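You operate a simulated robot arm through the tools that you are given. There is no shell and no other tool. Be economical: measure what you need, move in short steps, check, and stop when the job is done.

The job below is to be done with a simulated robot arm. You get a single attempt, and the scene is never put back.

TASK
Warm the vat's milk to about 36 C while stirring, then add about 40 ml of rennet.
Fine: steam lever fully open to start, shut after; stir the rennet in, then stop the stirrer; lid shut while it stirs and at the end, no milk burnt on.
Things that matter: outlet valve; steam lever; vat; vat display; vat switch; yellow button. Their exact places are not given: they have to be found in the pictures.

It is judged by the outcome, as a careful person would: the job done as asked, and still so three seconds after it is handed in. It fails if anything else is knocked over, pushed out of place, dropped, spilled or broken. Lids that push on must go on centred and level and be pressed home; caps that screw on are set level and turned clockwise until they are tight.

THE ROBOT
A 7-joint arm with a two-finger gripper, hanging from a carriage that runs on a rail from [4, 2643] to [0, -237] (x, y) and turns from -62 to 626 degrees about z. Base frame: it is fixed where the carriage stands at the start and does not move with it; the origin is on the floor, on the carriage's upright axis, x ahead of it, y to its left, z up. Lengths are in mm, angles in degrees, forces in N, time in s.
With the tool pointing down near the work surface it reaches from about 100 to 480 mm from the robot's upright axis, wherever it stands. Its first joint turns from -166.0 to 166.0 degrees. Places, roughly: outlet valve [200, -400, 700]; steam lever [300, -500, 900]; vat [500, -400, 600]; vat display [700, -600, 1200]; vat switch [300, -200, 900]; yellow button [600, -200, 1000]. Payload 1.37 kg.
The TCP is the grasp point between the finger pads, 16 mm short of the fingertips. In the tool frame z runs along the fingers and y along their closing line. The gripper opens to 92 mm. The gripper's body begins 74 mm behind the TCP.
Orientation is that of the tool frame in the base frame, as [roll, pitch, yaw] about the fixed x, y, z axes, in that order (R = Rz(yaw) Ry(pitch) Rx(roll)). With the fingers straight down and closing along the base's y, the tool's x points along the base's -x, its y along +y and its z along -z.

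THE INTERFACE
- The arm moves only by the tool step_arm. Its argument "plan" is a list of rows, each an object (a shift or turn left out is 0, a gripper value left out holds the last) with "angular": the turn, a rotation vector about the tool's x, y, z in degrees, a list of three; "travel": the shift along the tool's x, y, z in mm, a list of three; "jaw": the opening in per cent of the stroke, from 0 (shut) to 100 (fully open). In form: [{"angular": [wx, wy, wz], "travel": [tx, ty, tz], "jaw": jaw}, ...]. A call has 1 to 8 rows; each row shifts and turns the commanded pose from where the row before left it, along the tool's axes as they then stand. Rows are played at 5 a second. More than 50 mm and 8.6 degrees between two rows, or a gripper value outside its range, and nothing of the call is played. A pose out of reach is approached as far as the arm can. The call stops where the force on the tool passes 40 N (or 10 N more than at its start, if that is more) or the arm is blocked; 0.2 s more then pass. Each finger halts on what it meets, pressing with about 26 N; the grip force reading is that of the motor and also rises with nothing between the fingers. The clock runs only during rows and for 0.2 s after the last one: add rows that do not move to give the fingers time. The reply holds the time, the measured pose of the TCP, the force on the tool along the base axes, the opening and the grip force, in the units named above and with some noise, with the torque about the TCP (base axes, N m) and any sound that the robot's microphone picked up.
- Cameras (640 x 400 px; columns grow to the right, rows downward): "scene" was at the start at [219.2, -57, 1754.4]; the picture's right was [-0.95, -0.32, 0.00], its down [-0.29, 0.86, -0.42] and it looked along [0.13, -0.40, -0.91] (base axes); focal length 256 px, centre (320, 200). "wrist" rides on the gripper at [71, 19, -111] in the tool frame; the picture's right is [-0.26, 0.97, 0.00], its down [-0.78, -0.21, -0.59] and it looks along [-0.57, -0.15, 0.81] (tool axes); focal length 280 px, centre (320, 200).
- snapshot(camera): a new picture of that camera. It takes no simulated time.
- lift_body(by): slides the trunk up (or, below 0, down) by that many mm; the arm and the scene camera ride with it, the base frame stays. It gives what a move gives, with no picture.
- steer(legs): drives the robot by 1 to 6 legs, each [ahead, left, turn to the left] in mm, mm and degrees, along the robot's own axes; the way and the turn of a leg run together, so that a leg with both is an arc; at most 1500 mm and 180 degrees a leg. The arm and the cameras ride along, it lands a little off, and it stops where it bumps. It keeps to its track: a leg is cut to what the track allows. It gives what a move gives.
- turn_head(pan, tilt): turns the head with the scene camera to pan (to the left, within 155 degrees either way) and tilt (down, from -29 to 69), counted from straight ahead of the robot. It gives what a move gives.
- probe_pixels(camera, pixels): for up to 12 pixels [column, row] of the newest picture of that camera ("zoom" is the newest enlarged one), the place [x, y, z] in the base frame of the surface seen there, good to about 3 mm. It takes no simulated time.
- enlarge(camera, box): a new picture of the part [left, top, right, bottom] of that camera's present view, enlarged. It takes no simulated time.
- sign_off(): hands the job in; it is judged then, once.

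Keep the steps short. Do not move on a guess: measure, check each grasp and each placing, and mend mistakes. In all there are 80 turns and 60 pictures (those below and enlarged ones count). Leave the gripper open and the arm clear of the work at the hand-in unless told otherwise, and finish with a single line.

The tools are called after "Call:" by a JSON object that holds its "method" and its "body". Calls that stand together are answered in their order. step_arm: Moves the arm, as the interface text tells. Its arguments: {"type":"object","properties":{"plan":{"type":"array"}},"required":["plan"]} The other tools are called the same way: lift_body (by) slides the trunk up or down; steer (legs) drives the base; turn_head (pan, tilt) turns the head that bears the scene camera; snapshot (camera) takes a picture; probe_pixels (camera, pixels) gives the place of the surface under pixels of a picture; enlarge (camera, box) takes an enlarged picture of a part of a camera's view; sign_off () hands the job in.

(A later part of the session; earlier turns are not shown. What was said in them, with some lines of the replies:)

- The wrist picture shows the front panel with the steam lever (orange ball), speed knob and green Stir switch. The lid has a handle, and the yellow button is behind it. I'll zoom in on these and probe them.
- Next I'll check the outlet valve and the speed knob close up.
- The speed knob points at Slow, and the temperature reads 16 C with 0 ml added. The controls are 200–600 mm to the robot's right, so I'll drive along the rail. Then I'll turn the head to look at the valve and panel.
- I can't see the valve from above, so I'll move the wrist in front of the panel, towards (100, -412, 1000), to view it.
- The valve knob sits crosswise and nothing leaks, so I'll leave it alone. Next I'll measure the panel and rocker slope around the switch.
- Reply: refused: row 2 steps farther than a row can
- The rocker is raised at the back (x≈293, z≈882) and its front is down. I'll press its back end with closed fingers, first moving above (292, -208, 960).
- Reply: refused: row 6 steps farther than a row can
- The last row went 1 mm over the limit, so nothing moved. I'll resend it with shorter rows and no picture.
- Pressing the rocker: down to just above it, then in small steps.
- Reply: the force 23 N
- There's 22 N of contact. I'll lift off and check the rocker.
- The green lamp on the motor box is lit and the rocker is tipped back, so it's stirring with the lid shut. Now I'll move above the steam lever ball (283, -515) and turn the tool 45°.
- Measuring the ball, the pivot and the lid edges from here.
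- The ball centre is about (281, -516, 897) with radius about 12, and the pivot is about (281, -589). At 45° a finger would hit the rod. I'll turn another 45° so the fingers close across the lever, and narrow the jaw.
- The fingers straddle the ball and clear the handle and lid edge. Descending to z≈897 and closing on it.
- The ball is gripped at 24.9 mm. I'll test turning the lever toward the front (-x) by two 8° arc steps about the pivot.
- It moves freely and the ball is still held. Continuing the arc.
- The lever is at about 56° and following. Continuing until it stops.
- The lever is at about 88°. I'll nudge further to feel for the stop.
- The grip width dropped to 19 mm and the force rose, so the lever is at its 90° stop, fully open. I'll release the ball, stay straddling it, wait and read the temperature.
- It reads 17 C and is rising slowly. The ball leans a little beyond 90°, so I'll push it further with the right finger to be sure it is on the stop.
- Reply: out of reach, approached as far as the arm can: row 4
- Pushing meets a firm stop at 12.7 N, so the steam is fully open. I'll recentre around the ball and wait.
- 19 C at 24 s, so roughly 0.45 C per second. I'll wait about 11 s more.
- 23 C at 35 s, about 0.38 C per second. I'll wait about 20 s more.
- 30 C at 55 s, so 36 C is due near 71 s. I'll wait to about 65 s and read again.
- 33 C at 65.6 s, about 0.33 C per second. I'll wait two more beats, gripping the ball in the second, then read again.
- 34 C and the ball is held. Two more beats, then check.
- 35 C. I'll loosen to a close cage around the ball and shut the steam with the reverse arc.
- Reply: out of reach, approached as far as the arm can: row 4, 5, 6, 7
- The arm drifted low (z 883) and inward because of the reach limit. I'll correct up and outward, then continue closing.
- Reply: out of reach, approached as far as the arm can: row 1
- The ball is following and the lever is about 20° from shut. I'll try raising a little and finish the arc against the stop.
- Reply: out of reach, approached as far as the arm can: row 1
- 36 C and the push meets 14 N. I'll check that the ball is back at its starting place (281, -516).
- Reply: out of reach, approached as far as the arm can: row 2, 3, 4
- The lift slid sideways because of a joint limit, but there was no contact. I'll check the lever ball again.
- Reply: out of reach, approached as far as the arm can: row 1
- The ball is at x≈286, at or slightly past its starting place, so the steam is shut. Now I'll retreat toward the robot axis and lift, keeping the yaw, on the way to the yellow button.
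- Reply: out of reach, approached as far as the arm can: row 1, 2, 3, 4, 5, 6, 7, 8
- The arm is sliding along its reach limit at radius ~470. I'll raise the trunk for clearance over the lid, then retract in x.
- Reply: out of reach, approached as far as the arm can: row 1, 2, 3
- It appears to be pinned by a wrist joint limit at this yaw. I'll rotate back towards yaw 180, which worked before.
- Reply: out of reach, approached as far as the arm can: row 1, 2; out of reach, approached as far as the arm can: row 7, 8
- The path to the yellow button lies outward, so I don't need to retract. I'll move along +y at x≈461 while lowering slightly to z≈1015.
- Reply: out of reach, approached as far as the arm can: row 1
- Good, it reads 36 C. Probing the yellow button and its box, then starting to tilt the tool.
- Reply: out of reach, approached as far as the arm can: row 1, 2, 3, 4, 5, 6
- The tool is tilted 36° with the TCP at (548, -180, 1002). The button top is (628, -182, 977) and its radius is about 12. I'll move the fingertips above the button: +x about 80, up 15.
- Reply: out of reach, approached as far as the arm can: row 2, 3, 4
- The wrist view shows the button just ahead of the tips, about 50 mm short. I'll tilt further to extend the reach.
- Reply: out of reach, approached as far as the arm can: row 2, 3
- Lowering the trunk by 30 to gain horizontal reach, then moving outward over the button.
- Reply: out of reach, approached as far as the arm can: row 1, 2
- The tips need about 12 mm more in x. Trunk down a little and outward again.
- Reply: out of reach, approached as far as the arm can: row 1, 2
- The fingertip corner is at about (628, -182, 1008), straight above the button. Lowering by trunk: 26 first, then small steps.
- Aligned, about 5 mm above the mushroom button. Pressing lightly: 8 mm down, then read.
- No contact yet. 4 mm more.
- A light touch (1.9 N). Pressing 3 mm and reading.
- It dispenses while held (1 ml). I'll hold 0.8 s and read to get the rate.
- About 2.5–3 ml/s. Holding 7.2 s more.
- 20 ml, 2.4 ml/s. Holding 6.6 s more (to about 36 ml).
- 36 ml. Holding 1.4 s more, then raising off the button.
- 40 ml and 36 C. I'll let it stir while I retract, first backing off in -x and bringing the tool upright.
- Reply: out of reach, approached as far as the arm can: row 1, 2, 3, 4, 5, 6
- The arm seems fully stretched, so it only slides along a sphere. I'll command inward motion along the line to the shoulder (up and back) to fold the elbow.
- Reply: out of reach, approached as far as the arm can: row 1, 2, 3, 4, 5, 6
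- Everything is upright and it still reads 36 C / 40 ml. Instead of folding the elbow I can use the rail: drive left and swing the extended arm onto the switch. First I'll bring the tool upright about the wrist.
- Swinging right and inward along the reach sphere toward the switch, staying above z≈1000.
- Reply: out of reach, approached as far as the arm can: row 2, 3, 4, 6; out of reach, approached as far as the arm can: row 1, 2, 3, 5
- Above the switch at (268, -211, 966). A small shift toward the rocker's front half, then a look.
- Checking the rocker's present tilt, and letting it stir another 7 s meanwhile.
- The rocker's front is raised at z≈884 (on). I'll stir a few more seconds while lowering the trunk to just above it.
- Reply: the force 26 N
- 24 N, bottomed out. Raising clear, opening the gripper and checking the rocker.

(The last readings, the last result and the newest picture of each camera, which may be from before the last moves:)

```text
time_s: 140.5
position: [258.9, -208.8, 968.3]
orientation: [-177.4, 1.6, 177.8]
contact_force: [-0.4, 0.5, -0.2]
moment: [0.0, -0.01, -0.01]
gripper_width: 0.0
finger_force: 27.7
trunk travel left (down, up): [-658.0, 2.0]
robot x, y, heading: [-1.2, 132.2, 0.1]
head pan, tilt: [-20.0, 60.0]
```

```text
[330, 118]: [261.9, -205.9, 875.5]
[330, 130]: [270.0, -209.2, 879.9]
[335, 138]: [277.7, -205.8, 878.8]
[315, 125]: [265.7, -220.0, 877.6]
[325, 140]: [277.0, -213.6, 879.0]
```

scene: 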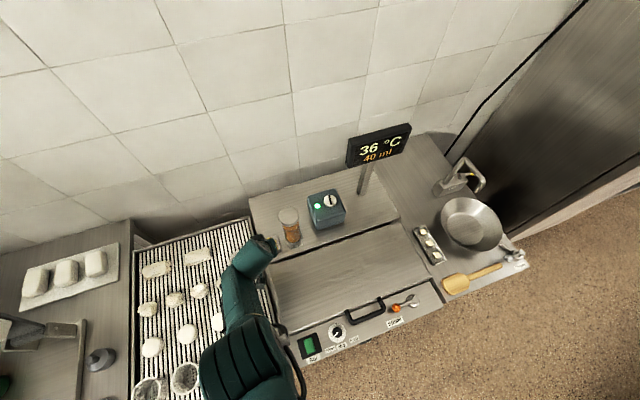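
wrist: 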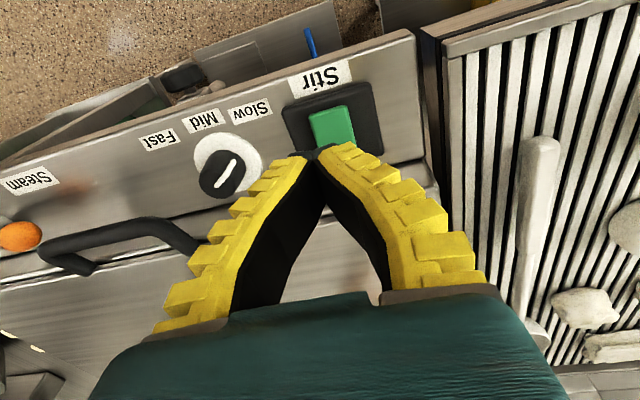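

The rocker front is down (z≈875), so the stirrer is off. I'll open the gripper and confirm the motor lamp and display.

Call:
{"method": "step_arm", "body": {"plan": [{"jaw": 100}, {}, {}, {}]}}

Call:
{"method": "turn_head", "body": {"pan": -35, "tilt": 50}}

Call:
{"method": "enlarge", "body": {"camera": "scene", "box": [160, 100, 520, 390]}}

```text
time_s: 141.5
position: [259.3, -210.5, 968.8]
orientation: [-177.3, 1.7, 177.8]
contact_force: [-0.3, 0.0, -0.1]
moment: [0.0, 0.01, -0.01]
gripper_width: 92.1
finger_force: 0.0
trunk travel left (down, up): [-658.0, 2.0]
robot x, y, heading: [-2.0, 129.5, 0.1]
head pan, tilt: [-20.0, 60.0]
```

```text
time_s: 142.3
position: [259.8, -208.1, 967.7]
orientation: [-177.3, 1.7, 177.8]
contact_force: [0.7, 0.9, 0.9]
moment: [-0.01, -0.03, 0.03]
gripper_width: 92.0
finger_force: 0.0
trunk travel left (down, up): [-658.0, 2.0]
robot x, y, heading: [1.6, 127.2, 0.2]
head pan, tilt: [-35.0, 50.0]
```

```text
1.38 times, centred on (340, 245) of scene
```

zoom: 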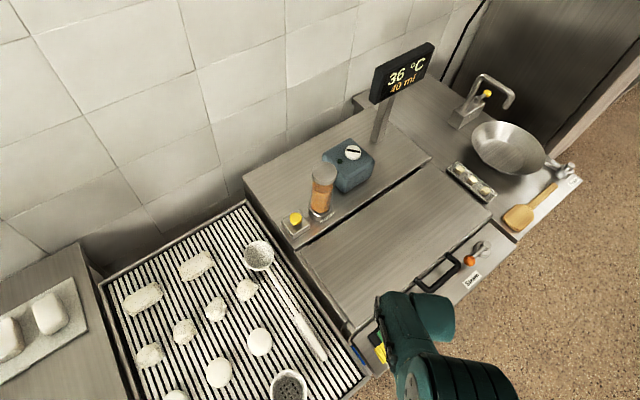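

It reads 36 C / 40 ml, the lid and steam are shut and nothing is disturbed. A last picture after a few seconds will show whether the motor dial has stopped.

Call:
{"method": "step_arm", "body": {"plan": [{}, {}, {}, {}, {}]}}

Call:
{"method": "enlarge", "body": {"camera": "scene", "box": [320, 120, 480, 250]}}

```text
time_s: 143.5
position: [259.0, -210.2, 967.9]
orientation: [-177.4, 1.7, 177.8]
contact_force: [-0.6, 0.6, 0.0]
moment: [0.01, -0.01, 0.03]
gripper_width: 92.2
finger_force: 0.0
trunk travel left (down, up): [-658.0, 2.0]
robot x, y, heading: [2.9, 127.4, 0.2]
head pan, tilt: [-35.0, 50.0]
```

```text
3.08 times, centred on (400, 185) of scene
```

zoom: 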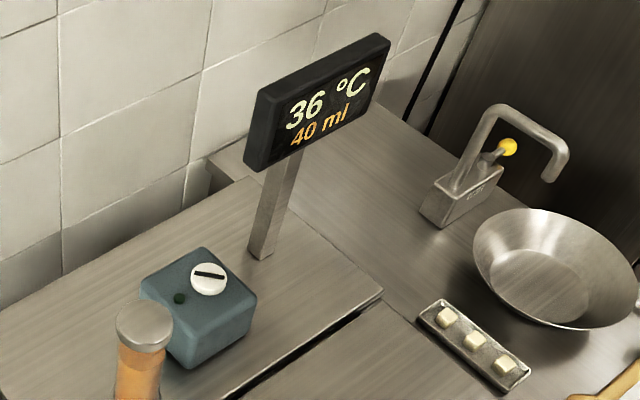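

The lamp is dark and the dial has stopped, with 36 C and 40 ml on the display. The job is done, so I'm handing it in.

Call:
{"method": "sign_off", "body": {}}

```text
The job is handed in.
```

The milk was warmed to 36 C while stirring and 40 ml of rennet was stirred in; the steam is shut, the stirrer is off, the lid stayed shut throughout, and the job is handed in.
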